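You operate a simulated robot arm through the tools that you are given. There is no shell and no other tool. Be economical: measure what you need, move in short steps, check, and stop when the job is done.

You are at the controls of a simulated two-armed robot. One attempt, no reset.

## Task
Shut the valve one cart drawer. Take the gold rod from the rod tray and leave it on the lower shelf of the number six air cart. Take the small yellow valve and leave it on the shelf of the side table. Pick up the vent valve with one hand, pass it to the other hand and put it in the inside of the square green tray. Take the cap on the middle of the cabinet worktop and put it away on the shelf of the blue table. Take the white port cap and put it on the low shelf of the tall cabinet. Take the red ring gauge and leave it on the top shelf of the tall cabinet. Put the spanner on the left end of the cabinet worktop away on the top of the valve one cart. Open the covers cabinet door, take the yellow cap from the left end of the cabinet worktop and put it on the shelf of the covers cabinet and shut the door again. Take the white cloth on the top of the grey stand and put it away on the top of the grey parts cart. Lift the crate lid open. The order is free.

The check looks at the end state, three seconds after you hand in, the way a careful person would. Anything else that was tipped, shoved, dropped, spilled or broken makes it a failure. A push-on lid holds only when it is set on centred and level and pressed home; a screw cap is set on level and turned clockwise until tight. Flat cloth is picked up by pressing the open fingertips on it (5 to 10 N) and closing them slowly along it; thin cloth reads only 2 to 8 mm in the jaws.

## Robot
Two 7-joint arms with two-finger parallel grippers on one trunk, on a base that drives. Base frame: it is fixed to the floor where the robot stands at the start and does not move with it; the origin is under the middle of the robot, x ahead of it, y to its left, z up. Units: m, degrees, N and s.
The left shoulder is at the start at [0.11, 0.169, 1.377], the right one opposite. With the tool pointing down near the work surface each hand reaches from about 0.1 to 0.38 m from the robot's upright axis, wherever it stands, measured 20 degrees to its own side. Places, roughly: cap (8x8x4 cm) [-9.8, -8.1, 0.9]; covers cabinet door [-8.4, -9.4, 0.5]; crate lid [-1.9, -5.5, 0.5]; inside of the square green tray (20x16 cm) [-5.52, -8.3, 0.86]; low shelf of the tall cabinet [-11.1, -6.1, 0.5]; lower shelf of the number six air cart [0.8, 3.8, 0.3]; red ring gauge (6x6x2 cm) [-8.6, -9.8, 0.9]; rod [2.25, 1.5, 0.25]; shelf of the blue table [-10.2, -1.2, 0.4]; shelf of the covers cabinet [-8.6, -9.5, 0.5]; shelf of the side table [-1.6, 6.1, 0.2]; small yellow valve [-1.5, 6.25, 1]; spanner (18x5x3 cm) [-8.4, -10, 0.9]; top of the grey parts cart [-5.8, 1.1, 0.8]; top of the valve one cart [1, -0.4, 0.7]; top shelf of the tall cabinet [-11.1, -6.1, 1.5]; valve one cart drawer [0.8, -0.1, 0.6]; vent valve [-9.75, -8, 1]; white cloth (9x7x3 cm) [-6.2, 1.5, 0.7]; white port cap (9x9x4 cm) [-9.4, -8.6, 0.9]; yellow cap (9x9x4 cm) [-8.2, -9.9, 0.9]. Payload 1.57 kg a hand.
Tool frame (each hand has its own): the origin (TCP) lies between the finger pads and is the grasp point; the fingertips stand 0.03 m ahead of it; z points along the fingers, y is the line along which they close. Largest opening 0.08 m; finger width 0.017, thickness 0.012; the body of the gripper, 0.04 by 0.082 m, starts 0.08 m behind the TCP.
Orientation is that of the tool frame in the base frame, as a unit quaternion [w, x, y, z]. With the fingers straight down and closing along the base's y, the tool's x points along the base's -x, its y along +y and its z along -z.

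## Interface
- The arms move only by the tool send_rows. It takes "left_plan", "right_plan" or both (then of equal length, played together; a hand with none holds still); each is a list of rows, each an object (a shift or turn left out is 0, a gripper value left out holds the last) with "translation": the shift along the tool's x, y, z in m, a list of three; "delta_rot": the turn, a rotation vector about the tool's x, y, z in degrees, a list of three; "hand": the gripper command, from -1 (fully open) to 1 (shut), values between in proportion. In form: [{"translation": [dx, dy, dz], "delta_rot": [wx, wy, wz], "hand": hand}, ...]. A call has 1 to 20 rows; each row is the pose to reach, as a shift and turn from the pose commanded when the call began, along the tool's axes at that moment. A row lasts 0.2 s, in which the tool goes at most 0.05 m and 8.6 degrees; a call with a longer step from one row to the next is refused whole, and so is a gripper value outside its range. Where a pose cannot be reached the arm comes as near as it can. A force on the tool above 40 N (or 10 N above the force at the start of the call, whichever is more), or a blocked arm, ends the call early, and 0.2 s more pass. Each finger travels about 0.072 m/s and halts on what it meets, pressing with about 23 N; the grip force reading is that of the motor and also rises with nothing between the fingers. The clock runs only during rows and for 0.2 s after the last one: add rows that repeat a pose to give the fingers time. The reply holds the time, the measured pose of the TCP, the force on the tool along the base axes, the opening and the grip force, in the units named above and with some noise, with the torque about the TCP (base axes, N m) and any sound that the robot's microphone picked up.
- Cameras (640 x 400 px; columns grow to the right, rows downward): "scene" is now at [0.1492, -0.0056, 1.5514]; the picture's right is [-0.07, -1.00, 0.00], its down [-0.83, 0.06, -0.56] and it looks along [0.56, -0.04, -0.83] (base axes); focal length 266 px, centre (320, 200). "left" rides on the left gripper at [0.072, 0.007, -0.122] in its tool frame; the picture's right is [-0.09, 1.00, 0.00], its down [-0.84, -0.08, -0.54] and it looks along [-0.54, -0.05, 0.84] (tool axes); focal length 238 px, centre (320, 200). "right" rides on the right gripper at [0.072, -0.007, -0.122] in its tool frame; the picture's right is [0.09, 1.00, 0.00], its down [-0.84, 0.08, -0.54] and it looks along [-0.54, 0.05, 0.84] (tool axes); focal length 238 px, centre (320, 200).
- capture(camera): a new picture of that camera. The clock stands still meanwhile.
- raise_lower(by): slides the trunk up (or, below 0, down) by that many m; the arms and the scene camera ride with it, the base frame stays. It gives what a move gives, with no picture.
- base_move(legs): drives the robot by 1 to 6 legs, each [ahead, left, turn to the left] in m, m and degrees, along the robot's own axes; the way and the turn of a leg run together, so that a leg with both is an arc; at most 1.5 m and 180 degrees a leg. The arms and the cameras ride along, it lands a little off, and it stops where it bumps. It gives what a move gives.
- head_to(pan, tilt): turns the head with the scene camera to pan (to the left, within 86 degrees either way) and tilt (down, from -29 to 69), counted from straight ahead of the robot. It gives what a move gives.
- locate(camera, pixels): there is no depth. For up to 12 entries [column, row, z] of the newest picture of that camera ("zoom" is the newest enlarged one), the place [x, y] in the base frame at which the ray of that pixel passes the height z, good to about 0.002 m. The clock stands still meanwhile.
- inspect(camera, box): a new picture of the part [left, top, right, bottom] of that camera's present view, enlarged. The clock stands still meanwhile.
- job_done(): hands the job in; it is judged then, once.

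Go step by step. Measure first, check grasps and placings, and put right what went wrong. The budget is 371 turns and 334 pictures, counting those below and the enlarged ones. Unless the task says otherwise, let go and move clear before handing in.

The tools are called after "Call:" as a command line: name --argument value ..., lists and objects as JSON in quotes. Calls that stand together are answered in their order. send_rows: Moves the arms, as the interface text tells. Its arguments: {"type":"object","properties":{"left_plan":{"type":"array","items":{"type":"object","properties":{"translation":{"type":"array","items":{"type":"number"}},"delta_rot":{"type":"array","items":{"type":"number"}},"hand":{"type":"number"}}}},"right_plan":{"type":"array","items":{"type":"object","properties":{"translation":{"type":"array","items":{"type":"number"}},"delta_rot":{"type":"array","items":{"type":"number"}},"hand":{"type":"number"}}}}},"required":[]} The other tools are called the same way: raise_lower (by) slides the trunk up or down; base_move (legs) drives the base; head_to (pan, tilt) turns the head that bears the scene camera; capture (camera) takes a picture; locate (camera, pixels) gives the place at which the rays of pixels pass given heights; inspect (camera, box) takes an enlarged picture of a part of a camera's view; job_done () hands the job in.

At the start:

```text
time: 0.0
left_tcp_pos: [0.6657, 0.2507, 0.8787]
left_ee_rot: [0.0, 0.0, 1.0, 0.0]
left_force: [-0.5, -0.3, 0.7]
left_wrist_torque: [-0.04, 0.05, -0.01]
left_finger_gap: 0.08
left_grip_force: 0.1
right_tcp_pos: [0.6294, -0.3336, 0.8914]
right_ee_rot: [0.0, 0.001, 1.0, 0.001]
right_force: [0.6, 0.4, -0.3]
right_wrist_torque: [0.02, 0.05, 0.01]
right_finger_gap: 0.0801
right_grip_force: 0.1
trunk travel left (down, up): [-0.691, 0.199]
robot x, y, heading: [-0.0026, -0.0014, -0.0]
head pan, tilt: [-4.1, 56.1]
```

scene: 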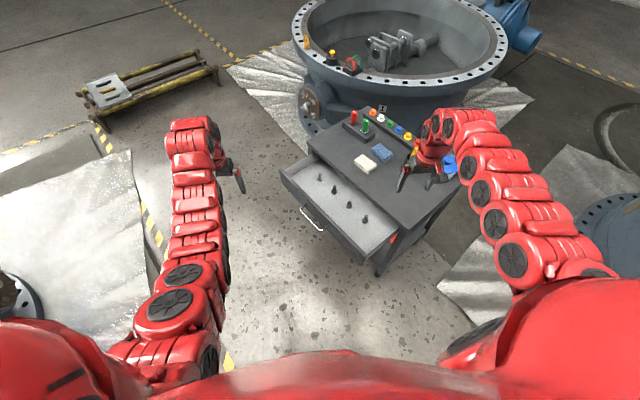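
right: 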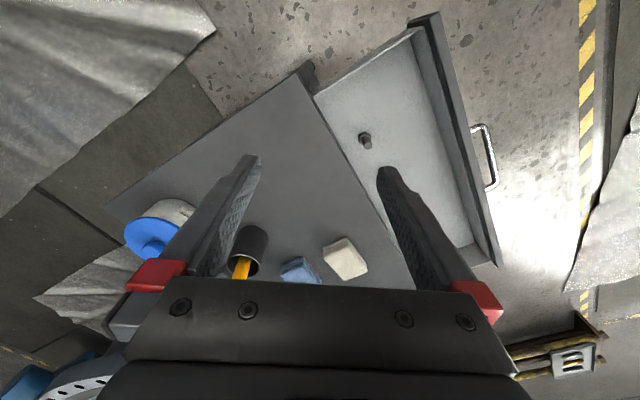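
left: 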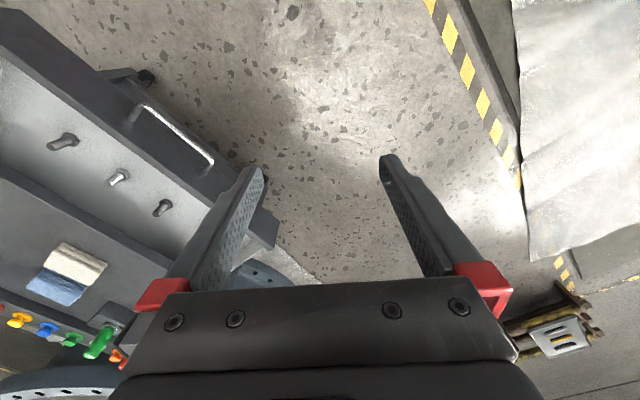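

The drawer of the cart ahead stands open, its handle near pixel (312,218). I measure the drawer front and the cart first.

Call:
locate --camera "scene" --pixels '[[282, 172, 0.65], [362, 262, 0.65], [397, 228, 0.65], [312, 150, 0.7], [370, 106, 0.75], [462, 172, 0.75], [402, 228, 0.75], [312, 218, 0.6], [302, 208, 0.6], [322, 228, 0.6]]'

Call:
inspect --camera "scene" --box '[260, 80, 500, 290]'

```text
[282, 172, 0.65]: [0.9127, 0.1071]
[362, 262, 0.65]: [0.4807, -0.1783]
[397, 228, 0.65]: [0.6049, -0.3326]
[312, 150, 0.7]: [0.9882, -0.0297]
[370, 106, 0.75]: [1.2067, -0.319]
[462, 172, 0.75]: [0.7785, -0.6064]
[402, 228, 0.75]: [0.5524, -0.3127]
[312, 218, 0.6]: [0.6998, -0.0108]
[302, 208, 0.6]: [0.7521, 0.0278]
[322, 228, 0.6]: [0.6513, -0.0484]
```

```text
1.90 times, centred on (380, 185) of scene
```

zoom: 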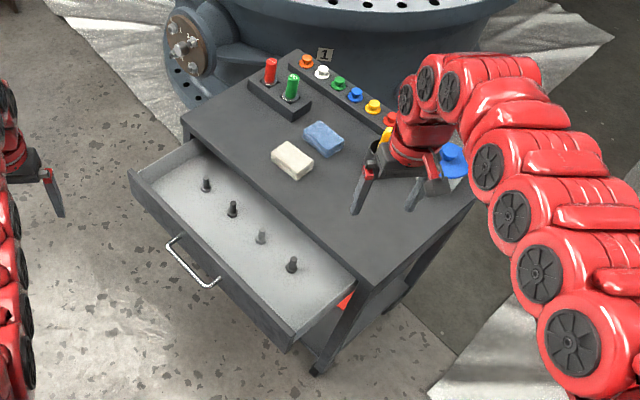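

The drawer front runs from about (0.91,0.11) to (0.48,-0.18), open by 0.2 m toward (-0.55,0.83). I check heights by triangulating with the left wrist camera.

Call:
locate --camera "left" --pixels '[[180, 135, 0.55], [180, 135, 0.6], [180, 135, 0.65], [275, 245, 0.55], [275, 245, 0.65], [278, 212, 0.6], [237, 265, 0.65], [237, 265, 0.7]]'

Call:
locate --camera "scene" --pixels '[[311, 218, 0.5], [311, 218, 0.55], [311, 218, 0.6], [311, 218, 0.65], [330, 218, 0.7], [330, 218, 0.65], [283, 178, 0.7], [361, 258, 0.7]]'

Call:
inspect --camera "left" --box '[0, 0, 320, 200]'

```text
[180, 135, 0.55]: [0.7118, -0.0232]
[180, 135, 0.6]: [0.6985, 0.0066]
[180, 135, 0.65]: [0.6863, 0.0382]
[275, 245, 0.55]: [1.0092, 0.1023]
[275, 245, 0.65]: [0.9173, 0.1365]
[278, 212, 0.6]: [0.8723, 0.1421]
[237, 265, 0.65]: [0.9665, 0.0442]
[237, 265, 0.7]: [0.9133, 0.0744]
```

```text
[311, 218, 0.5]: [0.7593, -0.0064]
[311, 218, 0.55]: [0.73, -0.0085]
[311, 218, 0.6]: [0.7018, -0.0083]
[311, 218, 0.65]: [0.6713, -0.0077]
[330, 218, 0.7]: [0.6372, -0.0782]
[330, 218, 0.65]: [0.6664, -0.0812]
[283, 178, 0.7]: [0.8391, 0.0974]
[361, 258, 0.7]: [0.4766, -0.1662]
```

```text
2.00 times, centred on (160, 100) of left
```

zoom: 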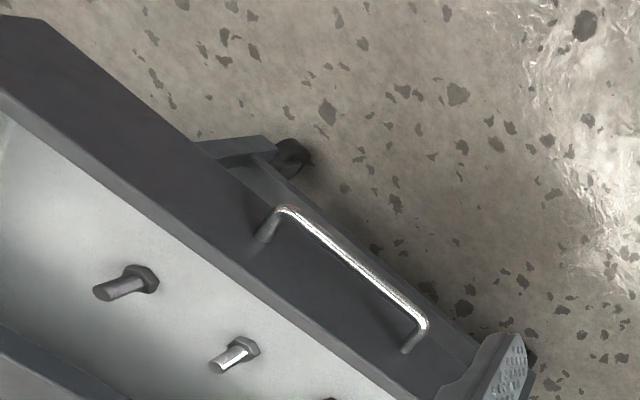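

Both cameras agree on the handle at about (0.705,-0.005,0.585). I bring the closed left fingers, tilted 25° toward the drawer, down in front of the handle.

Call:
send_rows --left_plan '[{"translation": [0, 0, 0.045], "delta_rot": [5, -3.4, 0], "hand": 1}, {"translation": [0, 0, 0.09], "delta_rot": [10, -6.8, 0]}, {"translation": [0, 0, 0.135], "delta_rot": [15, -10, 0]}, {"translation": [0, 0, 0.18], "delta_rot": [20.75, -13.75, 0]}, {"translation": [0, 0, 0.225], "delta_rot": [20.75, -13.75, 0]}, {"translation": [0, 0, 0.27], "delta_rot": [20.75, -13.75, 0]}, {"translation": [0.01, 0, 0.292], "delta_rot": [20.75, -13.75, 0]}, {"translation": [0.016, -0.04, 0.292], "delta_rot": [20.75, -13.75, 0]}, {"translation": [0.016, -0.08, 0.292], "delta_rot": [20.75, -13.75, 0]}, {"translation": [0.016, -0.12, 0.292], "delta_rot": [20.75, -13.75, 0]}, {"translation": [0.016, -0.16, 0.292], "delta_rot": [20.75, -13.75, 0]}, {"translation": [0.016, -0.16, 0.292], "delta_rot": [20.75, -13.75, 0]}]'

Call:
capture --camera "scene"

```text
time: 2.6
left_tcp_pos: [0.6243, 0.0966, 0.6117]
left_ee_rot: [0.119, 0.0, 0.976, -0.18]
left_force: [0.6, -0.5, 0.2]
left_wrist_torque: [-0.05, -0.02, 0.02]
left_finger_gap: 0.0
left_grip_force: 21.3
left hand out of reach, approached as far as the arm can: row 5, 6, 7, 8, 9, 10, 11, 12
right_tcp_pos: [0.6292, -0.3343, 0.8902]
right_ee_rot: [-0.001, 0.001, 1.0, 0.0]
right_force: [-0.3, 0.5, 0.7]
right_wrist_torque: [0.0, -0.01, 0.03]
right_finger_gap: 0.0799
right_grip_force: 0.0
trunk travel left (down, up): [-0.691, 0.199]
robot x, y, heading: [-0.0036, -0.0006, -0.1]
head pan, tilt: [-4.1, 56.1]
```

```text
328 pictures are left
```

scene: 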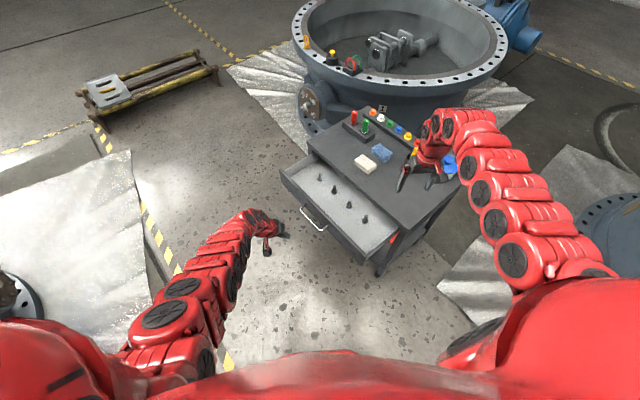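

The left arm is at its limit at (0.624,0.097,0.612); the trunk must come down. First I lift and retract the right hand from over the cart.

Call:
send_rows --right_plan '[{"translation": [0, 0, -0.045]}, {"translation": [0, 0, -0.09]}, {"translation": [0, 0, -0.135]}, {"translation": [0.03, 0, -0.17]}, {"translation": [0.06, 0, -0.205]}, {"translation": [0.09, 0, -0.24]}, {"translation": [0.125, 0, -0.27]}, {"translation": [0.16, 0, -0.3]}, {"translation": [0.2, 0, -0.3]}, {"translation": [0.24, 0, -0.3]}]'

Call:
raise_lower --by -0.2

```text
time: 4.8
left_tcp_pos: [0.6253, 0.0961, 0.6111]
left_ee_rot: [0.119, 0.0, 0.977, -0.179]
left_force: [0.8, -0.2, 0.5]
left_wrist_torque: [0.0, -0.07, 0.0]
left_finger_gap: 0.0001
left_grip_force: 21.2
right_tcp_pos: [0.555, -0.4296, 1.1118]
right_ee_rot: [0.0, -0.001, 1.0, 0.001]
right_force: [0.8, 0.3, 0.0]
right_wrist_torque: [0.03, 0.0, 0.0]
right_finger_gap: 0.0799
right_grip_force: 0.0
right hand out of reach, approached as far as the arm can: row 4, 5, 6, 7, 8, 9, 10
trunk travel left (down, up): [-0.691, 0.199]
robot x, y, heading: [-0.0006, 0.0017, -0.2]
head pan, tilt: [-4.1, 56.1]
```

```text
time: 7.0
left_tcp_pos: [0.6249, 0.0956, 0.4118]
left_ee_rot: [0.119, 0.001, 0.977, -0.178]
left_force: [-1.0, 0.6, 0.8]
left_wrist_torque: [-0.02, 0.0, 0.01]
left_finger_gap: 0.0
left_grip_force: 21.6
right_tcp_pos: [0.5545, -0.429, 0.9116]
right_ee_rot: [0.001, 0.001, 1.0, 0.0]
right_force: [-0.4, 0.0, 1.0]
right_wrist_torque: [0.04, -0.01, 0.01]
right_finger_gap: 0.0801
right_grip_force: 0.0
trunk travel left (down, up): [-0.491, 0.399]
robot x, y, heading: [0.0033, 0.0003, 0.2]
head pan, tilt: [-4.1, 56.1]
```

Left hand is now low at z 0.41, clear of the drawer. I raise it 0.18 m to handle height.

Call:
send_rows --left_plan '[{"translation": [-0.0105, -0.016, -0.041]}, {"translation": [-0.021, -0.0315, -0.082]}, {"translation": [-0.0315, -0.047, -0.123]}, {"translation": [-0.042, -0.063, -0.1636]}, {"translation": [-0.042, -0.063, -0.1636]}]'

Call:
capture --camera "left"

Call:
capture --camera "scene"

```text
time: 8.2
left_tcp_pos: [0.6241, 0.0961, 0.5926]
left_ee_rot: [0.119, 0.0, 0.977, -0.179]
left_force: [-0.1, 0.1, -0.5]
left_wrist_torque: [0.01, 0.01, -0.03]
left_finger_gap: 0.0
left_grip_force: 21.1
right_tcp_pos: [0.5554, -0.4289, 0.9117]
right_ee_rot: [0.001, 0.001, 1.0, 0.0]
right_force: [-0.3, 0.6, 0.3]
right_wrist_torque: [-0.02, 0.02, 0.0]
right_finger_gap: 0.0797
right_grip_force: 0.0
trunk travel left (down, up): [-0.491, 0.399]
robot x, y, heading: [-0.001, 0.0015, -0.0]
head pan, tilt: [-4.1, 56.1]
```

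```text
327 pictures are left
```

left: 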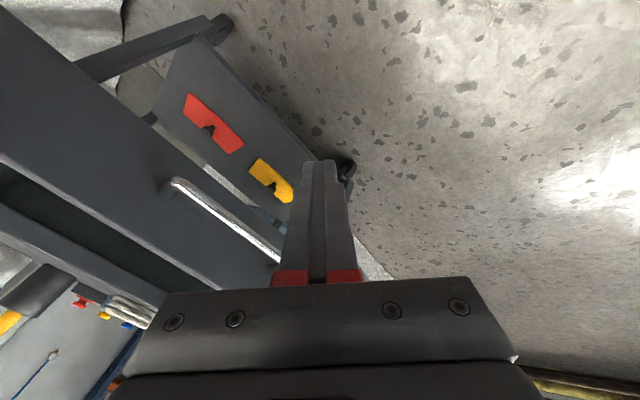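

```text
326 pictures are left
```

scene: 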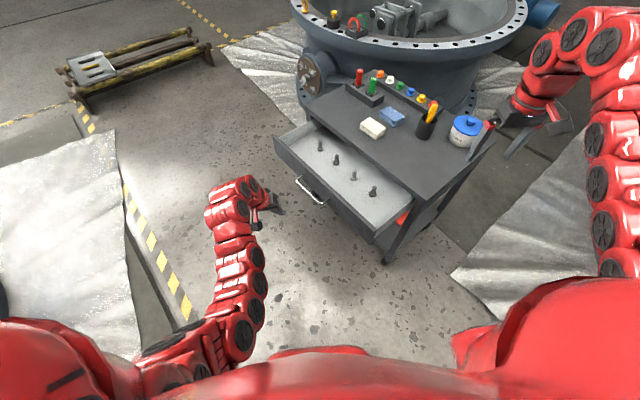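

The finger sits on the handle's push line, 0.12 m out. For reach I'll tuck the right hand further out and back, then lower the trunk.

Call:
send_rows --right_plan '[{"translation": [0.04, 0, 0]}, {"translation": [0.08, 0, 0]}, {"translation": [0.12, -0.01, 0]}, {"translation": [0.16, -0.02, 0]}, {"translation": [0.2, -0.03, 0]}, {"translation": [0.23, -0.05, 0]}]'

```text
time: 9.6
left_tcp_pos: [0.6262, 0.0987, 0.5909]
left_ee_rot: [0.119, 0.0, 0.976, -0.18]
left_force: [0.1, 0.3, -0.5]
left_wrist_torque: [-0.03, -0.04, -0.01]
left_finger_gap: 0.0
left_grip_force: 21.8
right_tcp_pos: [0.4315, -0.569, 0.9108]
right_ee_rot: [0.0, -0.002, 1.0, -0.002]
right_force: [1.0, 0.0, 0.2]
right_wrist_torque: [-0.02, 0.08, 0.0]
right_finger_gap: 0.08
right_grip_force: 0.0
right hand out of reach, approached as far as the arm can: row 1, 2, 3, 4, 5, 6
trunk travel left (down, up): [-0.491, 0.399]
robot x, y, heading: [-0.0009, 0.0008, -0.1]
head pan, tilt: [-4.1, 56.1]
```

Right hand is now at (0.43,-0.57). Lower the trunk 0.17 and raise the left hand to match.

Call:
raise_lower --by -0.17

Call:
send_rows --left_plan '[{"translation": [-0.01, -0.015, -0.0388]}, {"translation": [-0.02, -0.03, -0.0776]}, {"translation": [-0.03, -0.045, -0.116]}, {"translation": [-0.0395, -0.0595, -0.1545]}, {"translation": [-0.0395, -0.0595, -0.1545]}]'

```text
time: 11.5
left_tcp_pos: [0.6253, 0.0964, 0.4213]
left_ee_rot: [0.119, 0.0, 0.977, -0.179]
left_force: [0.0, 0.2, -0.3]
left_wrist_torque: [0.0, 0.01, 0.01]
left_finger_gap: 0.0
left_grip_force: 21.4
right_tcp_pos: [0.4293, -0.5704, 0.741]
right_ee_rot: [0.001, 0.0, 1.0, 0.001]
right_force: [0.1, -0.8, -0.8]
right_wrist_torque: [-0.01, 0.0, 0.02]
right_finger_gap: 0.0797
right_grip_force: 0.1
trunk travel left (down, up): [-0.321, 0.569]
robot x, y, heading: [-0.0016, -0.0026, 0.1]
head pan, tilt: [-4.1, 56.1]
```

```text
time: 12.7
left_tcp_pos: [0.6403, 0.0909, 0.5793]
left_ee_rot: [0.12, 0.0, 0.976, -0.179]
left_force: [0.2, 0.2, -0.2]
left_wrist_torque: [-0.01, -0.02, 0.01]
left_finger_gap: 0.0
left_grip_force: 21.2
left hand out of reach, approached as far as the arm can: row 4, 5
right_tcp_pos: [0.4293, -0.5714, 0.7403]
right_ee_rot: [0.001, 0.001, 1.0, 0.0]
right_force: [0.4, 1.0, 0.9]
right_wrist_torque: [-0.01, 0.0, 0.01]
right_finger_gap: 0.0801
right_grip_force: 0.1
trunk travel left (down, up): [-0.321, 0.569]
robot x, y, heading: [-0.0033, 0.0002, -0.2]
head pan, tilt: [-4.1, 56.1]
```

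Now push along (0.55,-0.83): first 0.28 m total, in modest steps.

Call:
send_rows --left_plan '[{"translation": [-0.02, -0.0301, 0.0167]}, {"translation": [-0.04, -0.0603, 0.0335]}, {"translation": [-0.05, -0.0753, 0.0418]}, {"translation": [-0.06, -0.0904, 0.0502]}, {"translation": [-0.07, -0.1055, 0.0586]}, {"translation": [-0.08, -0.1206, 0.0669]}, {"translation": [-0.09, -0.1356, 0.0753]}, {"translation": [-0.1, -0.1507, 0.0837]}, {"translation": [-0.11, -0.1658, 0.092]}, {"translation": [-0.12, -0.1808, 0.1004]}, {"translation": [-0.13, -0.1959, 0.1088]}, {"translation": [-0.14, -0.211, 0.1172]}, {"translation": [-0.14, -0.211, 0.1172]}]'

Call:
capture --camera "scene"

```text
time: 15.5
left_tcp_pos: [0.7587, -0.0904, 0.5783]
left_ee_rot: [0.12, -0.001, 0.977, -0.178]
left_force: [0.6, 0.4, -0.1]
left_wrist_torque: [-0.01, 0.01, -0.01]
left_finger_gap: 0.0
left_grip_force: 21.6
left hand out of reach, approached as far as the arm can: row 10, 11, 12, 13
right_tcp_pos: [0.4293, -0.5715, 0.7405]
right_ee_rot: [0.0, 0.001, 1.0, 0.0]
right_force: [-0.1, -0.5, 0.8]
right_wrist_torque: [0.01, 0.03, -0.01]
right_finger_gap: 0.0799
right_grip_force: 0.1
trunk travel left (down, up): [-0.321, 0.569]
robot x, y, heading: [0.0018, -0.0028, 0.1]
head pan, tilt: [-4.1, 56.1]
```

```text
325 pictures are left
```

scene: 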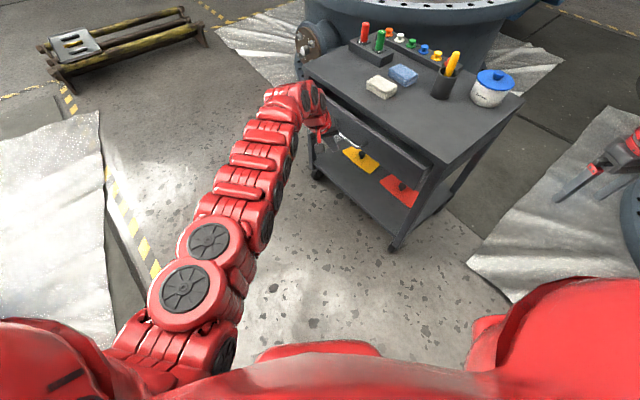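

The drawer is about half closed and the arm is at its limit; the base will do the rest. Drive 0.07 m along the push line, then look.

Call:
base_move --legs '[[0.039, -0.058, 0]]'

Call:
inspect --camera "scene" --box '[260, 30, 540, 260]'

```text
time: 16.6
left_tcp_pos: [0.7957, -0.1436, 0.5767]
left_ee_rot: [0.115, 0.0, 0.978, -0.176]
left_force: [-0.2, -0.7, -0.5]
left_wrist_torque: [-0.01, 0.01, 0.01]
left_finger_gap: 0.0
left_grip_force: 21.1
right_tcp_pos: [0.4673, -0.6271, 0.7402]
right_ee_rot: [0.001, 0.001, 1.0, 0.0]
right_force: [-1.0, -0.7, 0.4]
right_wrist_torque: [-0.03, 0.0, -0.02]
right_finger_gap: 0.08
right_grip_force: 0.1
trunk travel left (down, up): [-0.321, 0.569]
robot x, y, heading: [0.04, -0.0575, 0.4]
head pan, tilt: [-4.1, 56.1]
stopped in leg 1: the force on the tool passed its limit at 54 N (the readings are from after the stop); the commanded pose is now the measured one
```

```text
1.74 times, centred on (400, 145) of scene
```

zoom: 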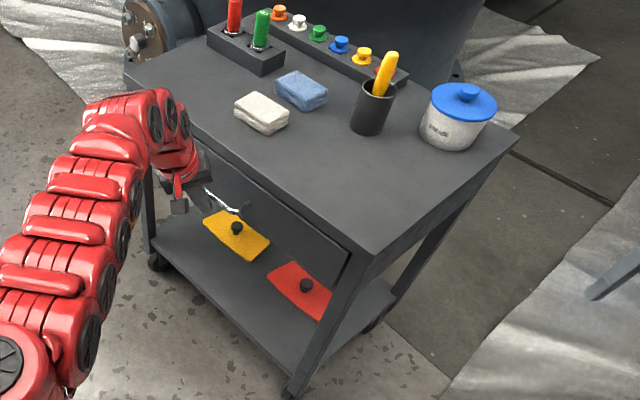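

The 54 N stop suggests the drawer is home. I back the hand off and look at the gap.

Call:
send_rows --left_plan '[{"translation": [0.02, 0.03, -0.0167]}, {"translation": [0.04, 0.06, -0.0335]}, {"translation": [0.06, 0.09, -0.05]}, {"translation": [0.08, 0.12, -0.067]}, {"translation": [0.1, 0.15, -0.0837]}]'

Call:
inspect --camera "scene" --box '[260, 30, 540, 260]'

Call:
capture --camera "left"

```text
time: 17.8
left_tcp_pos: [0.6845, 0.0199, 0.5795]
left_ee_rot: [0.116, 0.001, 0.977, -0.177]
left_force: [0.0, -0.2, 0.3]
left_wrist_torque: [-0.01, 0.01, 0.0]
left_finger_gap: 0.0002
left_grip_force: 21.3
right_tcp_pos: [0.4653, -0.6291, 0.7407]
right_ee_rot: [0.001, 0.001, 1.0, 0.001]
right_force: [0.7, 0.0, -0.9]
right_wrist_torque: [0.1, 0.01, -0.01]
right_finger_gap: 0.08
right_grip_force: 0.1
trunk travel left (down, up): [-0.321, 0.569]
robot x, y, heading: [0.0347, -0.0549, 0.0]
head pan, tilt: [-4.1, 56.1]
```

```text
1.74 times, centred on (400, 145) of scene
```

zoom: 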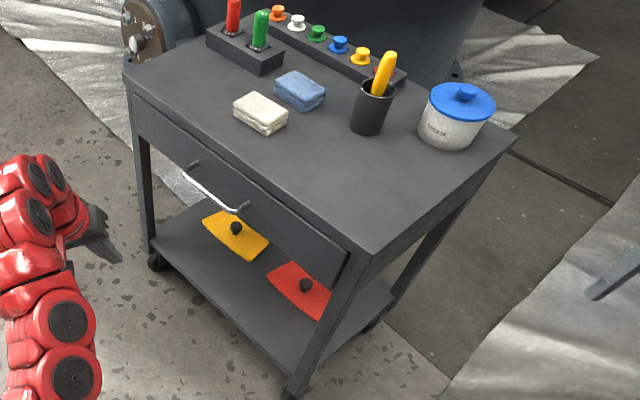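

```text
322 pictures are left
```

left: 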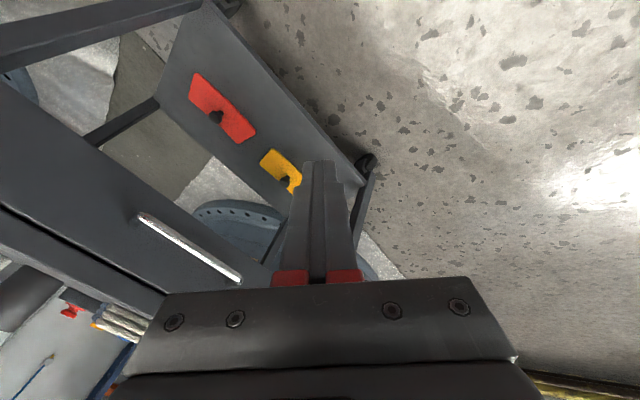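

The front looks flush, handle still in place; I zoom in closer on the seam to be sure.

Call:
inspect --camera "scene" --box '[325, 60, 475, 190]'

Call:
inspect --camera "left" --box '[0, 130, 260, 330]'

Call:
locate --camera "left" --pixels '[[100, 257, 0.65], [100, 250, 0.65], [100, 247, 0.65], [190, 250, 0.585]]'

```text
3.08 times, centred on (400, 125) of scene
```

zoom: 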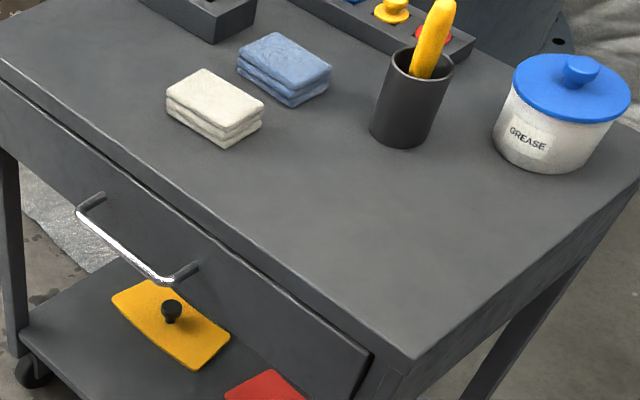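

```text
2.00 times, centred on (130, 230) of left
```

zoom: 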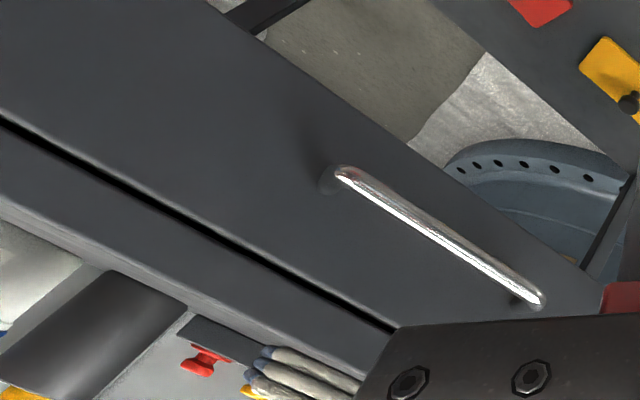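

```text
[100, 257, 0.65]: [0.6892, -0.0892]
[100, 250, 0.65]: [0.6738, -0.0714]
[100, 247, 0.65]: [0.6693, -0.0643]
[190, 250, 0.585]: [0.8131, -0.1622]
```

The drawer is flush and shut (handle moved 0.19 m to (0.81,-0.16)). I tuck the left hand back, straighten it and look toward the rod at (2.25,1.5).

Call:
send_rows --left_plan '[{"translation": [0.02, 0.018, -0.036], "delta_rot": [-3.4, 2.3, 0], "hand": -1}, {"translation": [0.04, 0.036, -0.072], "delta_rot": [-6.9, 4.6, 0]}, {"translation": [0.06, 0.054, -0.108], "delta_rot": [-10.3, 6.9, 0]}, {"translation": [0.08, 0.072, -0.144], "delta_rot": [-13.8, 9.2, 0]}, {"translation": [0.1, 0.09, -0.18], "delta_rot": [-17, 11.5, 0]}, {"translation": [0.125, 0.108, -0.216], "delta_rot": [-20.5, 13.6, 0]}, {"translation": [0.151, 0.126, -0.2525], "delta_rot": [-20.5, 13.6, 0]}, {"translation": [0.151, 0.126, -0.2525], "delta_rot": [-20.5, 13.6, 0]}]'

Call:
head_to --pan 35 --tilt 25

Call:
capture --camera "scene"

```text
time: 19.6
left_tcp_pos: [0.4345, 0.204, 0.6683]
left_ee_rot: [0.024, 0.03, 0.997, 0.068]
left_force: [-0.5, 0.8, -0.5]
left_wrist_torque: [-0.04, -0.08, 0.0]
left_finger_gap: 0.0802
left_grip_force: 0.0
left hand out of reach, approached as far as the arm can: row 1, 2, 3, 4, 5, 6, 7, 8
right_tcp_pos: [0.4674, -0.6254, 0.7409]
right_ee_rot: [0.001, 0.0, 1.0, -0.002]
right_force: [1.1, 0.9, 0.6]
right_wrist_torque: [-0.05, 0.01, 0.02]
right_finger_gap: 0.0801
right_grip_force: 0.1
trunk travel left (down, up): [-0.321, 0.569]
robot x, y, heading: [0.0353, -0.0543, 0.0]
head pan, tilt: [-4.1, 56.1]
```

```text
time: 20.6
left_tcp_pos: [0.4362, 0.2044, 0.6706]
left_ee_rot: [0.023, 0.032, 0.996, 0.075]
left_force: [-0.4, -0.2, 0.6]
left_wrist_torque: [-0.01, 0.01, 0.0]
left_finger_gap: 0.0801
left_grip_force: 0.0
right_tcp_pos: [0.467, -0.6267, 0.741]
right_ee_rot: [0.001, 0.001, 1.0, 0.0]
right_force: [0.5, -0.2, -0.2]
right_wrist_torque: [0.01, 0.01, 0.01]
right_finger_gap: 0.0803
right_grip_force: 0.1
trunk travel left (down, up): [-0.321, 0.569]
robot x, y, heading: [0.0371, -0.0542, 0.0]
head pan, tilt: [35.0, 25.0]
```

```text
319 pictures are left
```

scene: 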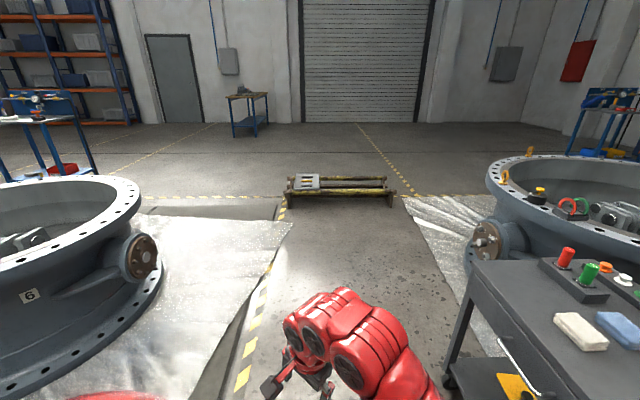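

The low rack ahead with a slotted plate at (305,181) should be the rod tray. Zoom in.

Call:
inspect --camera "scene" --box '[260, 150, 420, 250]'

Call:
locate --camera "scene" --pixels '[[294, 175, 0.25], [319, 175, 0.25], [319, 187, 0.25], [294, 187, 0.25], [390, 200, 0.05], [290, 205, 0.05], [395, 185, 0.2]]'

```text
4.00 times, centred on (340, 200) of scene
```

zoom: 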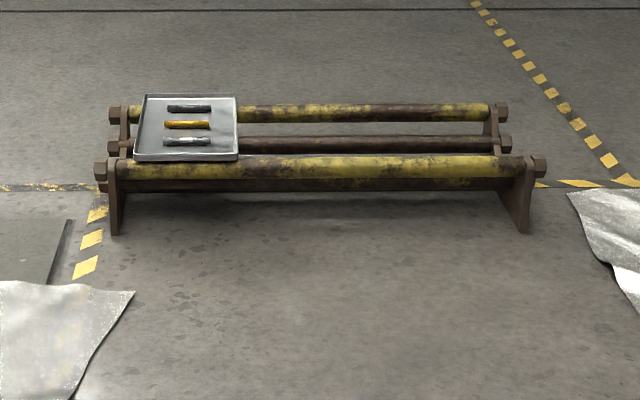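

```text
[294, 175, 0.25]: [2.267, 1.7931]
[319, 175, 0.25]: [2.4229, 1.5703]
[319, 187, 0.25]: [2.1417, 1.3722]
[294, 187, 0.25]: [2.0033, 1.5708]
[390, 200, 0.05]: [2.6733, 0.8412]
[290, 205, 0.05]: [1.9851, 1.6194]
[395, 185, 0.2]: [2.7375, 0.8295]
```

The gold rod lies middle of the tray at zoom (187,125). Get its place and check the clearances of vessel 6 for the drive.

Call:
locate --camera "scene" --pixels '[[306.5, 181.2, 0.25], [302, 181.2, 0.25], [312, 181.2, 0.25], [158, 250, 0.6], [140, 195, 0.8], [243, 370, 0], [265, 265, 0], [290, 222, 0], [235, 95, 1.0], [255, 135, 0.0], [100, 180, 0.0]]'

Call:
raise_lower --by 0.35

```text
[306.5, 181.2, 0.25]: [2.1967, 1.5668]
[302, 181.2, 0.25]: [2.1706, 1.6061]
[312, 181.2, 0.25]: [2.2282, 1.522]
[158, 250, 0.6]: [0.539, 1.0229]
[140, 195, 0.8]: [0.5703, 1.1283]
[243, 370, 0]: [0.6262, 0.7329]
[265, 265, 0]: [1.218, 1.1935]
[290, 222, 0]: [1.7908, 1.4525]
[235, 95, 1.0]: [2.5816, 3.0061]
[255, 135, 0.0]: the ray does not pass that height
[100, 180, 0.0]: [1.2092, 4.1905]
```

```text
time: 24.1
left_tcp_pos: [0.4355, 0.202, 1.0191]
left_ee_rot: [0.024, 0.028, 0.997, 0.071]
left_force: [0.1, 0.5, 0.5]
left_wrist_torque: [0.0, 0.0, 0.01]
left_finger_gap: 0.0802
left_grip_force: 0.2
right_tcp_pos: [0.4669, -0.627, 1.0903]
right_ee_rot: [0.001, 0.001, 1.0, 0.001]
right_force: [0.2, -0.1, 0.0]
right_wrist_torque: [0.01, 0.0, 0.0]
right_finger_gap: 0.0802
right_grip_force: 0.1
trunk travel left (down, up): [-0.671, 0.219]
robot x, y, heading: [0.0345, -0.057, -0.0]
head pan, tilt: [35.0, 25.0]
```

Path is clear at about 31°. Drive to roughly (1.75,1.0) and face the rack.

Call:
base_move --legs '[[0, 0, 31.4], [1.3, 0, 0], [0.68, 0, 0], [0, 0, 10]]'

Call:
head_to --pan 15 --tilt 58

Call:
capture --camera "scene"

```text
time: 36.2
left_tcp_pos: [1.8779, 1.4281, 1.018]
left_ee_rot: [-0.002, -0.322, 0.944, 0.074]
left_force: [0.2, -0.1, 0.1]
left_wrist_torque: [-0.03, 0.0, -0.03]
left_finger_gap: 0.0801
left_grip_force: 0.1
right_tcp_pos: [2.449, 0.8244, 1.0904]
right_ee_rot: [0.001, -0.35, 0.937, 0.001]
right_force: [0.6, 1.0, -0.5]
right_wrist_torque: [-0.02, 0.0, -0.01]
right_finger_gap: 0.08
right_grip_force: 0.1
trunk travel left (down, up): [-0.671, 0.219]
robot x, y, heading: [1.7466, 0.9759, 41.1]
head pan, tilt: [35.0, 25.0]
```

```text
time: 37.2
left_tcp_pos: [1.8787, 1.4292, 1.0196]
left_ee_rot: [-0.003, -0.322, 0.944, 0.075]
left_force: [-0.2, 0.8, -0.1]
left_wrist_torque: [0.03, 0.0, 0.03]
left_finger_gap: 0.0797
left_grip_force: 0.1
right_tcp_pos: [2.4478, 0.8232, 1.0899]
right_ee_rot: [0.0, -0.35, 0.937, 0.002]
right_force: [-0.4, -0.3, -0.3]
right_wrist_torque: [-0.01, -0.01, -0.01]
right_finger_gap: 0.08
right_grip_force: 0.1
trunk travel left (down, up): [-0.671, 0.219]
robot x, y, heading: [1.7466, 0.9698, 41.0]
head pan, tilt: [15.0, 58.0]
```

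```text
317 pictures are left
```

scene: 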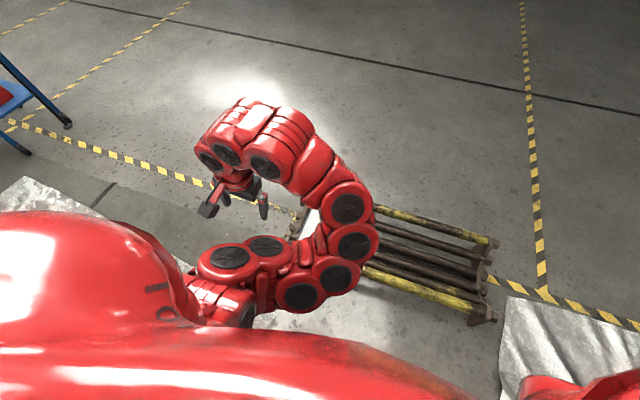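

The left forearm hides the tray. I lower the trunk, straighten the left hand and bring it forward over the tray to look with its camera.

Call:
raise_lower --by -0.35

Call:
send_rows --left_plan '[{"translation": [-0.035, -0.02, 0], "delta_rot": [3, 1, -1]}, {"translation": [-0.07, -0.04, 0], "delta_rot": [6, 2, -2]}, {"translation": [-0.105, -0.06, 0], "delta_rot": [8.2, 2.7, -3.3]}, {"translation": [-0.14, -0.08, 0], "delta_rot": [8.2, 2.7, -3.3]}, {"translation": [-0.175, -0.1, 0], "delta_rot": [8.2, 2.7, -3.3]}, {"translation": [-0.21, -0.12, 0], "delta_rot": [8.2, 2.7, -3.3]}, {"translation": [-0.25, -0.14, 0], "delta_rot": [8.2, 2.7, -3.3]}, {"translation": [-0.25, -0.14, 0], "delta_rot": [8.2, 2.7, -3.3]}]'

Call:
capture --camera "left"

Call:
capture --camera "scene"

```text
time: 40.6
left_tcp_pos: [1.8786, 1.4285, 0.6699]
left_ee_rot: [-0.003, -0.322, 0.944, 0.074]
left_force: [-0.6, 0.7, -0.5]
left_wrist_torque: [-0.05, -0.01, 0.01]
left_finger_gap: 0.0796
left_grip_force: 0.1
right_tcp_pos: [2.4484, 0.8241, 0.7406]
right_ee_rot: [0.0, -0.351, 0.937, 0.001]
right_force: [-0.5, 0.4, 0.0]
right_wrist_torque: [-0.02, 0.03, -0.01]
right_finger_gap: 0.0801
right_grip_force: 0.1
trunk travel left (down, up): [-0.321, 0.569]
robot x, y, heading: [1.751, 0.9731, 41.0]
head pan, tilt: [15.0, 58.0]
```

```text
time: 42.4
left_tcp_pos: [1.9691, 1.3879, 0.5771]
left_ee_rot: [0.022, -0.348, 0.937, 0.035]
left_force: [-0.3, -0.5, -0.3]
left_wrist_torque: [-0.01, 0.03, 0.02]
left_finger_gap: 0.0801
left_grip_force: 0.0
left hand out of reach, approached as far as the arm can: row 1, 2, 3, 4, 5, 6, 7, 8
right_tcp_pos: [2.4475, 0.8246, 0.7409]
right_ee_rot: [0.0, -0.351, 0.937, 0.002]
right_force: [1.1, 1.1, 0.2]
right_wrist_torque: [-0.01, -0.04, 0.01]
right_finger_gap: 0.0801
right_grip_force: 0.1
trunk travel left (down, up): [-0.321, 0.569]
robot x, y, heading: [1.7488, 0.9711, 41.3]
head pan, tilt: [15.0, 58.0]
```

```text
316 pictures are left
```

left: 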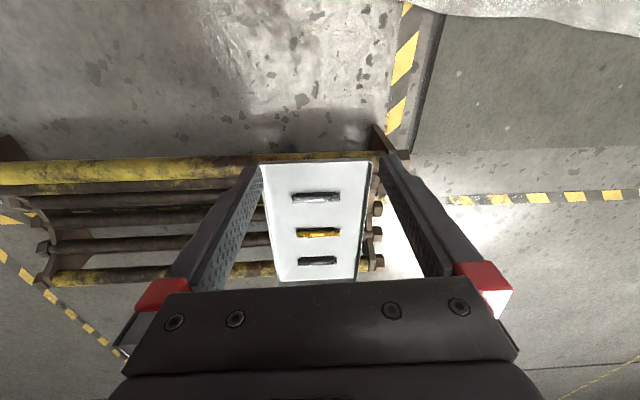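

```text
315 pictures are left
```

scene: 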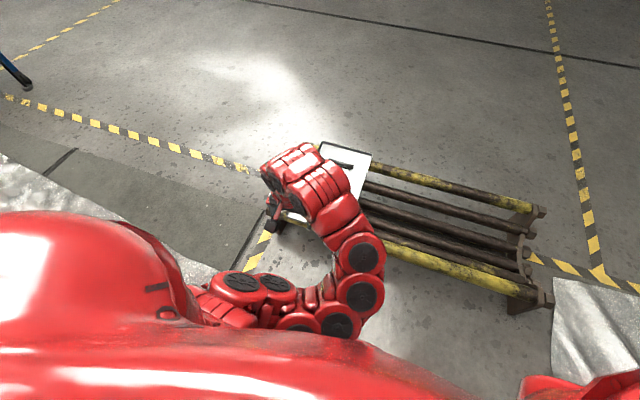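

The gold rod shows at (318,233) in the left view. Locate its ends and the tray.

Call:
locate --camera "left" --pixels '[[296, 233, 0.25], [341, 233, 0.25], [318, 233, 0.25], [318, 233, 0.27], [263, 163, 0.25], [370, 160, 0.25], [280, 282, 0.25], [355, 282, 0.25]]'

Call:
inspect --camera "left" --box '[250, 150, 390, 290]'

```text
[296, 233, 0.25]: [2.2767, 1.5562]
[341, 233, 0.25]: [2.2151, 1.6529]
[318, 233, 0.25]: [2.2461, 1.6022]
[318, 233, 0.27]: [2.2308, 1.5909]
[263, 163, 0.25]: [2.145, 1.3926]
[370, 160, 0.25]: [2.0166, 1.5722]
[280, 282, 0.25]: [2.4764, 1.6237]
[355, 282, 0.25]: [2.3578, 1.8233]
```

```text
2.86 times, centred on (320, 220) of left
```

zoom: 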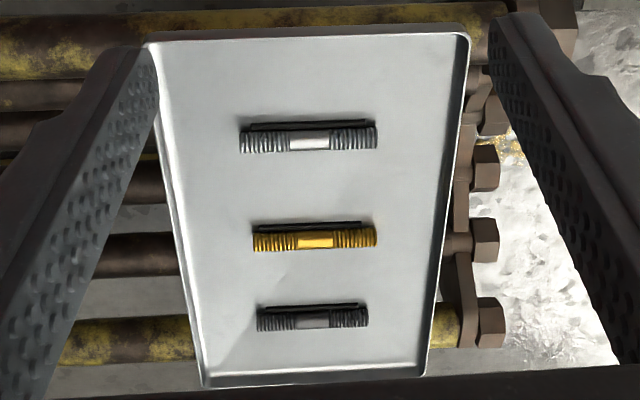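

Rod runs along about 124° at roughly (2.26,1.61). It's 0.8 m ahead of me, too far; I drive 0.12 m closer, then extend the hand and turn it so the jaws close across the rod.

Call:
base_move --legs '[[0.12, 0, 0]]'

Call:
send_rows --left_plan '[{"translation": [-0.03, 0, 0], "delta_rot": [0, 0, -8]}, {"translation": [-0.06, 0, 0], "delta_rot": [0, 0, -16]}, {"translation": [-0.09, 0, 0], "delta_rot": [0, 0, -24]}, {"translation": [-0.12, 0, 0], "delta_rot": [0, 0, -32]}, {"translation": [-0.15, 0, 0], "delta_rot": [0, 0, -40]}, {"translation": [-0.18, 0, 0], "delta_rot": [0, 0, -48]}, {"translation": [-0.2, 0, 0], "delta_rot": [0, 0, -56]}, {"translation": [-0.2, 0, 0], "delta_rot": [0, 0, -64]}, {"translation": [-0.2, 0, 0], "delta_rot": [0, 0, -72]}, {"translation": [-0.2, 0, 0], "delta_rot": [0, 0, -80]}, {"translation": [-0.2, 0, 0], "delta_rot": [0, 0, -82]}, {"translation": [-0.2, 0, 0], "delta_rot": [0, 0, -82]}]'

Call:
capture --camera "left"

```text
time: 43.7
left_tcp_pos: [2.0602, 1.4657, 0.5768]
left_ee_rot: [0.019, -0.348, 0.937, 0.035]
left_force: [0.0, 0.0, -0.4]
left_wrist_torque: [-0.02, -0.03, 0.01]
left_finger_gap: 0.0798
left_grip_force: 0.1
right_tcp_pos: [2.5382, 0.9015, 0.7404]
right_ee_rot: [0.001, -0.351, 0.937, 0.001]
right_force: [0.6, 0.5, 0.4]
right_wrist_torque: [-0.03, 0.03, -0.01]
right_finger_gap: 0.0802
right_grip_force: 0.0
trunk travel left (down, up): [-0.321, 0.569]
robot x, y, heading: [1.8367, 1.049, 40.9]
head pan, tilt: [15.0, 58.0]
```

```text
time: 46.3
left_tcp_pos: [2.2173, 1.6012, 0.5831]
left_ee_rot: [-0.039, 0.877, -0.478, -0.013]
left_force: [0.2, 0.3, 0.6]
left_wrist_torque: [0.0, -0.04, 0.03]
left_finger_gap: 0.08
left_grip_force: 0.1
left hand out of reach, approached as far as the arm can: row 1, 2, 3, 4, 5, 6, 7, 8, 9, 10, 11, 12
right_tcp_pos: [2.537, 0.9017, 0.7404]
right_ee_rot: [0.0, -0.349, 0.937, 0.002]
right_force: [-0.5, -0.2, 0.8]
right_wrist_torque: [0.0, -0.05, 0.03]
right_finger_gap: 0.0801
right_grip_force: 0.1
trunk travel left (down, up): [-0.321, 0.569]
robot x, y, heading: [1.8372, 1.0513, 41.3]
head pan, tilt: [15.0, 58.0]
```

```text
313 pictures are left
```

left: 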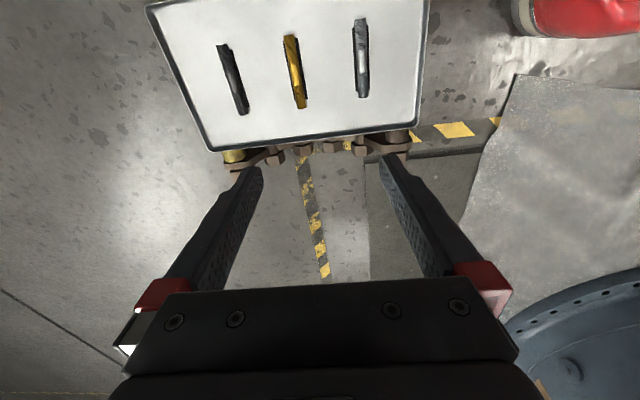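

The rod now appears at (295,71), running along the image columns, so the jaws close across it. Locate it precisely.

Call:
locate --camera "left" --pixels '[[290, 36, 0.23], [301, 107, 0.23], [295, 71, 0.23], [295, 71, 0.25], [295, 71, 0.2], [213, 150, 0.23], [415, 128, 0.23]]'

Call:
capture --camera "scene"

```text
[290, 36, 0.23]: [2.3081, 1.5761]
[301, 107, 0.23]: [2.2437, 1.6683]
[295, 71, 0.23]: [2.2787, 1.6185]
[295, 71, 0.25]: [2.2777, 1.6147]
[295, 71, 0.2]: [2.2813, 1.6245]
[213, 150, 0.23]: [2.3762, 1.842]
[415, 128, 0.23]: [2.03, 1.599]
```

```text
312 pictures are left
```

scene: 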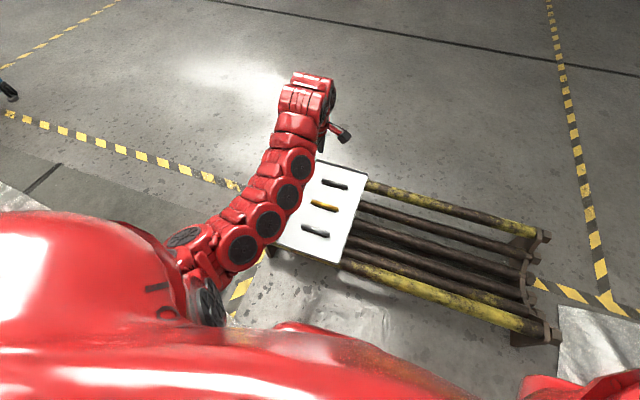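

Call:
locate --camera "scene" --pixels '[[324, 206, 0.2], [324, 206, 0.23], [324, 206, 0.26], [311, 201, 0.23], [337, 211, 0.23]]'

Call:
raise_lower --by -0.2

Call:
capture --camera "left"

```text
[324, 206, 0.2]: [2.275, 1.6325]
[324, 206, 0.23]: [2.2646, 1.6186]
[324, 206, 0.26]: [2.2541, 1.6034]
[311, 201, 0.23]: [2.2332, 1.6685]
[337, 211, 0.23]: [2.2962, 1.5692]
```

```text
time: 48.5
left_tcp_pos: [2.2187, 1.6022, 0.3831]
left_ee_rot: [-0.039, 0.877, -0.479, -0.012]
left_force: [0.4, -0.6, 0.2]
left_wrist_torque: [0.02, -0.01, 0.0]
left_finger_gap: 0.0798
left_grip_force: 0.1
right_tcp_pos: [2.5384, 0.9022, 0.5402]
right_ee_rot: [0.001, -0.35, 0.937, 0.002]
right_force: [-0.1, -0.2, -0.5]
right_wrist_torque: [0.03, 0.01, -0.02]
right_finger_gap: 0.0798
right_grip_force: 0.1
trunk travel left (down, up): [-0.121, 0.769]
robot x, y, heading: [1.8393, 1.0512, 41.0]
head pan, tilt: [15.0, 58.0]
```

```text
311 pictures are left
```

left: 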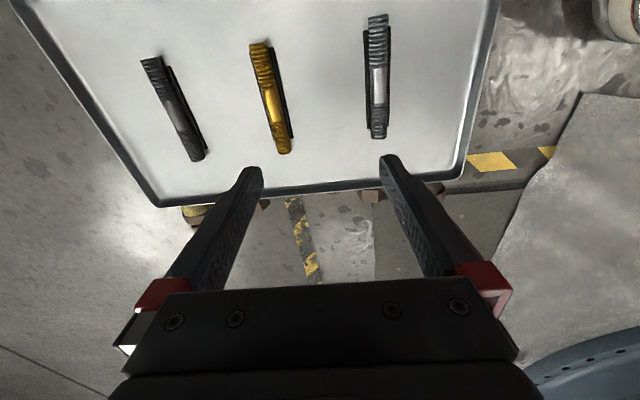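

Closer view: the rod centre at (270,98). Refine its position.

Call:
locate --camera "left" --pixels '[[259, 44, 0.22], [284, 152, 0.22], [270, 98, 0.22], [270, 98, 0.2], [270, 98, 0.24], [375, 80, 0.22], [172, 110, 0.22]]'

```text
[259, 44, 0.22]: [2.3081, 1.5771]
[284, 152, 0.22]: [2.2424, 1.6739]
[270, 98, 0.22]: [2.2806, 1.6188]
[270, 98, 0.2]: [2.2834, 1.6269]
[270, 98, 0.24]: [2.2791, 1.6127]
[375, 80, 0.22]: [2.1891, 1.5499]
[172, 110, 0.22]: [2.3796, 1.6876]
```

Rod centre (2.280,1.619), axis 124°, matching the tool's x. Move over it and down to z 0.30, then verify.

Call:
send_rows --left_plan '[{"translation": [0.008, -0.018, 0.01]}, {"translation": [0.016, -0.037, 0.02]}, {"translation": [0.0234, -0.055, 0.03]}, {"translation": [0.0234, -0.055, 0.06]}, {"translation": [0.0234, -0.055, 0.085]}, {"translation": [0.0234, -0.055, 0.085]}]'

Call:
capture --camera "left"

```text
time: 49.9
left_tcp_pos: [2.278, 1.6185, 0.3005]
left_ee_rot: [-0.039, 0.877, -0.479, -0.012]
left_force: [0.2, 0.8, 0.1]
left_wrist_torque: [0.02, 0.04, 0.01]
left_finger_gap: 0.0799
left_grip_force: 0.1
right_tcp_pos: [2.5378, 0.902, 0.5399]
right_ee_rot: [0.0, -0.349, 0.937, 0.001]
right_force: [0.2, 0.6, -0.2]
right_wrist_torque: [-0.01, -0.02, 0.0]
right_finger_gap: 0.08
right_grip_force: 0.1
trunk travel left (down, up): [-0.121, 0.769]
robot x, y, heading: [1.8413, 1.0542, 41.0]
head pan, tilt: [15.0, 58.0]
```

```text
310 pictures are left
```

left: 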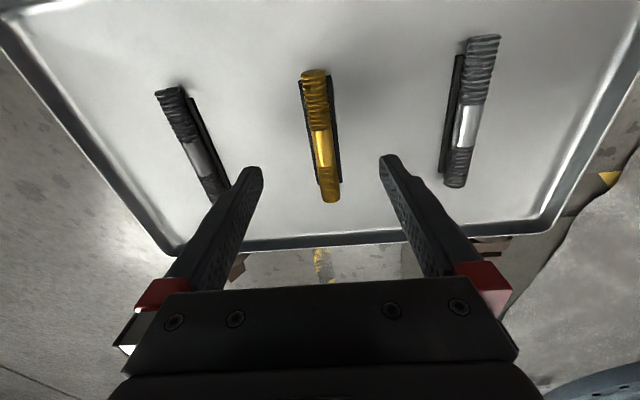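

The rod sits centred between the fingers. Lower 0.052 m, watching the force, then close.

Call:
send_rows --left_plan '[{"translation": [0.001, 0.001, 0.02]}, {"translation": [0.002, 0.002, 0.035]}, {"translation": [0.003, 0.003, 0.045]}, {"translation": [0.003, 0.003, 0.052]}, {"translation": [0.003, 0.003, 0.052]}]'

Call:
capture --camera "left"

```text
time: 51.0
left_tcp_pos: [2.2789, 1.6191, 0.2466]
left_ee_rot: [-0.039, 0.877, -0.479, -0.012]
left_force: [0.5, 0.7, -0.1]
left_wrist_torque: [-0.03, 0.03, -0.04]
left_finger_gap: 0.0799
left_grip_force: 0.2
right_tcp_pos: [2.5386, 0.9016, 0.5401]
right_ee_rot: [0.001, -0.35, 0.937, 0.001]
right_force: [0.9, -0.5, 0.2]
right_wrist_torque: [0.03, 0.03, 0.0]
right_finger_gap: 0.0802
right_grip_force: 0.0
trunk travel left (down, up): [-0.121, 0.769]
robot x, y, heading: [1.8398, 1.0502, 41.0]
head pan, tilt: [15.0, 58.0]
```

```text
309 pictures are left
```

left: 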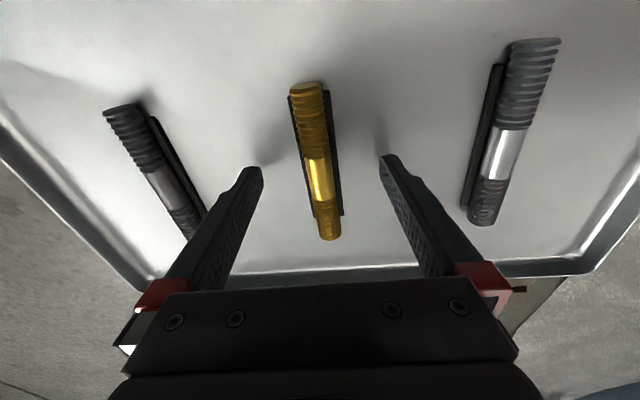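

Tips' shadows are close; no contact yet. Lower another 12 mm and close.

Call:
send_rows --left_plan '[{"translation": [0, 0, 0.006]}, {"translation": [0, 0, 0.012]}, {"translation": [0, 0, 0.012], "hand": 0}, {"translation": [0, 0, 0.012], "hand": 1}, {"translation": [0, 0, 0.012]}, {"translation": [0, 0, 0.012]}, {"translation": [0, 0, 0.012]}]'

Call:
capture --camera "left"

```text
time: 52.0
left_tcp_pos: [2.2778, 1.6191, 0.2381]
left_ee_rot: [-0.04, 0.877, -0.479, -0.011]
left_force: [17.3, 13.6, -5.1]
left_wrist_torque: [0.23, 0.14, 0.15]
left_finger_gap: 0.0305
left_grip_force: 3.2
right_tcp_pos: [2.5365, 0.9004, 0.5412]
right_ee_rot: [0.003, -0.35, 0.937, 0.002]
right_force: [-0.8, -0.1, 0.4]
right_wrist_torque: [0.07, -0.01, 0.01]
right_finger_gap: 0.08
right_grip_force: 0.2
trunk travel left (down, up): [-0.121, 0.769]
robot x, y, heading: [1.8372, 1.0499, 41.1]
head pan, tilt: [15.0, 58.0]
stopped in row 4 (left hand): the force on the tool passed its limit at 43 N (the readings are from after the stop); the commanded pose is now the measured one
```

```text
308 pictures are left
```

left: 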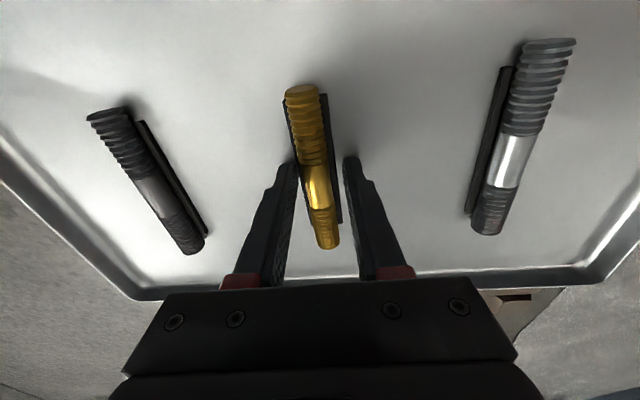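

Force along the closing axis: the left finger met the rod first, with the rod off-centre by a few mm. Reopen slightly, shift 5 mm in −y, rise a bit and close slowly.

Call:
send_rows --left_plan '[{"translation": [0, 0, 0], "hand": 0}, {"translation": [0, -0.003, -0.002], "hand": 0}, {"translation": [0, -0.005, -0.003], "hand": 0}, {"translation": [0, -0.005, -0.003], "hand": 0.2}, {"translation": [0, -0.005, -0.003], "hand": 0.35}, {"translation": [0, -0.005, -0.003], "hand": 0.45}]'

Call:
inspect --camera "left" --box '[220, 60, 420, 280]'

```text
time: 53.4
left_tcp_pos: [2.2814, 1.6189, 0.2374]
left_ee_rot: [-0.035, 0.877, -0.479, -0.014]
left_force: [-5.0, -6.1, -1.0]
left_wrist_torque: [-0.16, 0.12, 0.24]
left_finger_gap: 0.0277
left_grip_force: 30.6
right_tcp_pos: [2.5373, 0.9017, 0.5402]
right_ee_rot: [0.0, -0.35, 0.937, 0.001]
right_force: [1.1, 1.3, 0.1]
right_wrist_torque: [0.03, 0.05, 0.01]
right_finger_gap: 0.08
right_grip_force: 0.1
trunk travel left (down, up): [-0.121, 0.769]
robot x, y, heading: [1.841, 1.0503, 41.0]
head pan, tilt: [15.0, 58.0]
```

```text
1.82 times, centred on (320, 170) of left
```

zoom: 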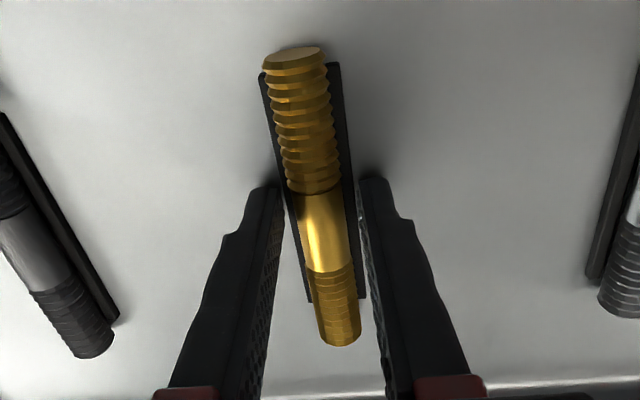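

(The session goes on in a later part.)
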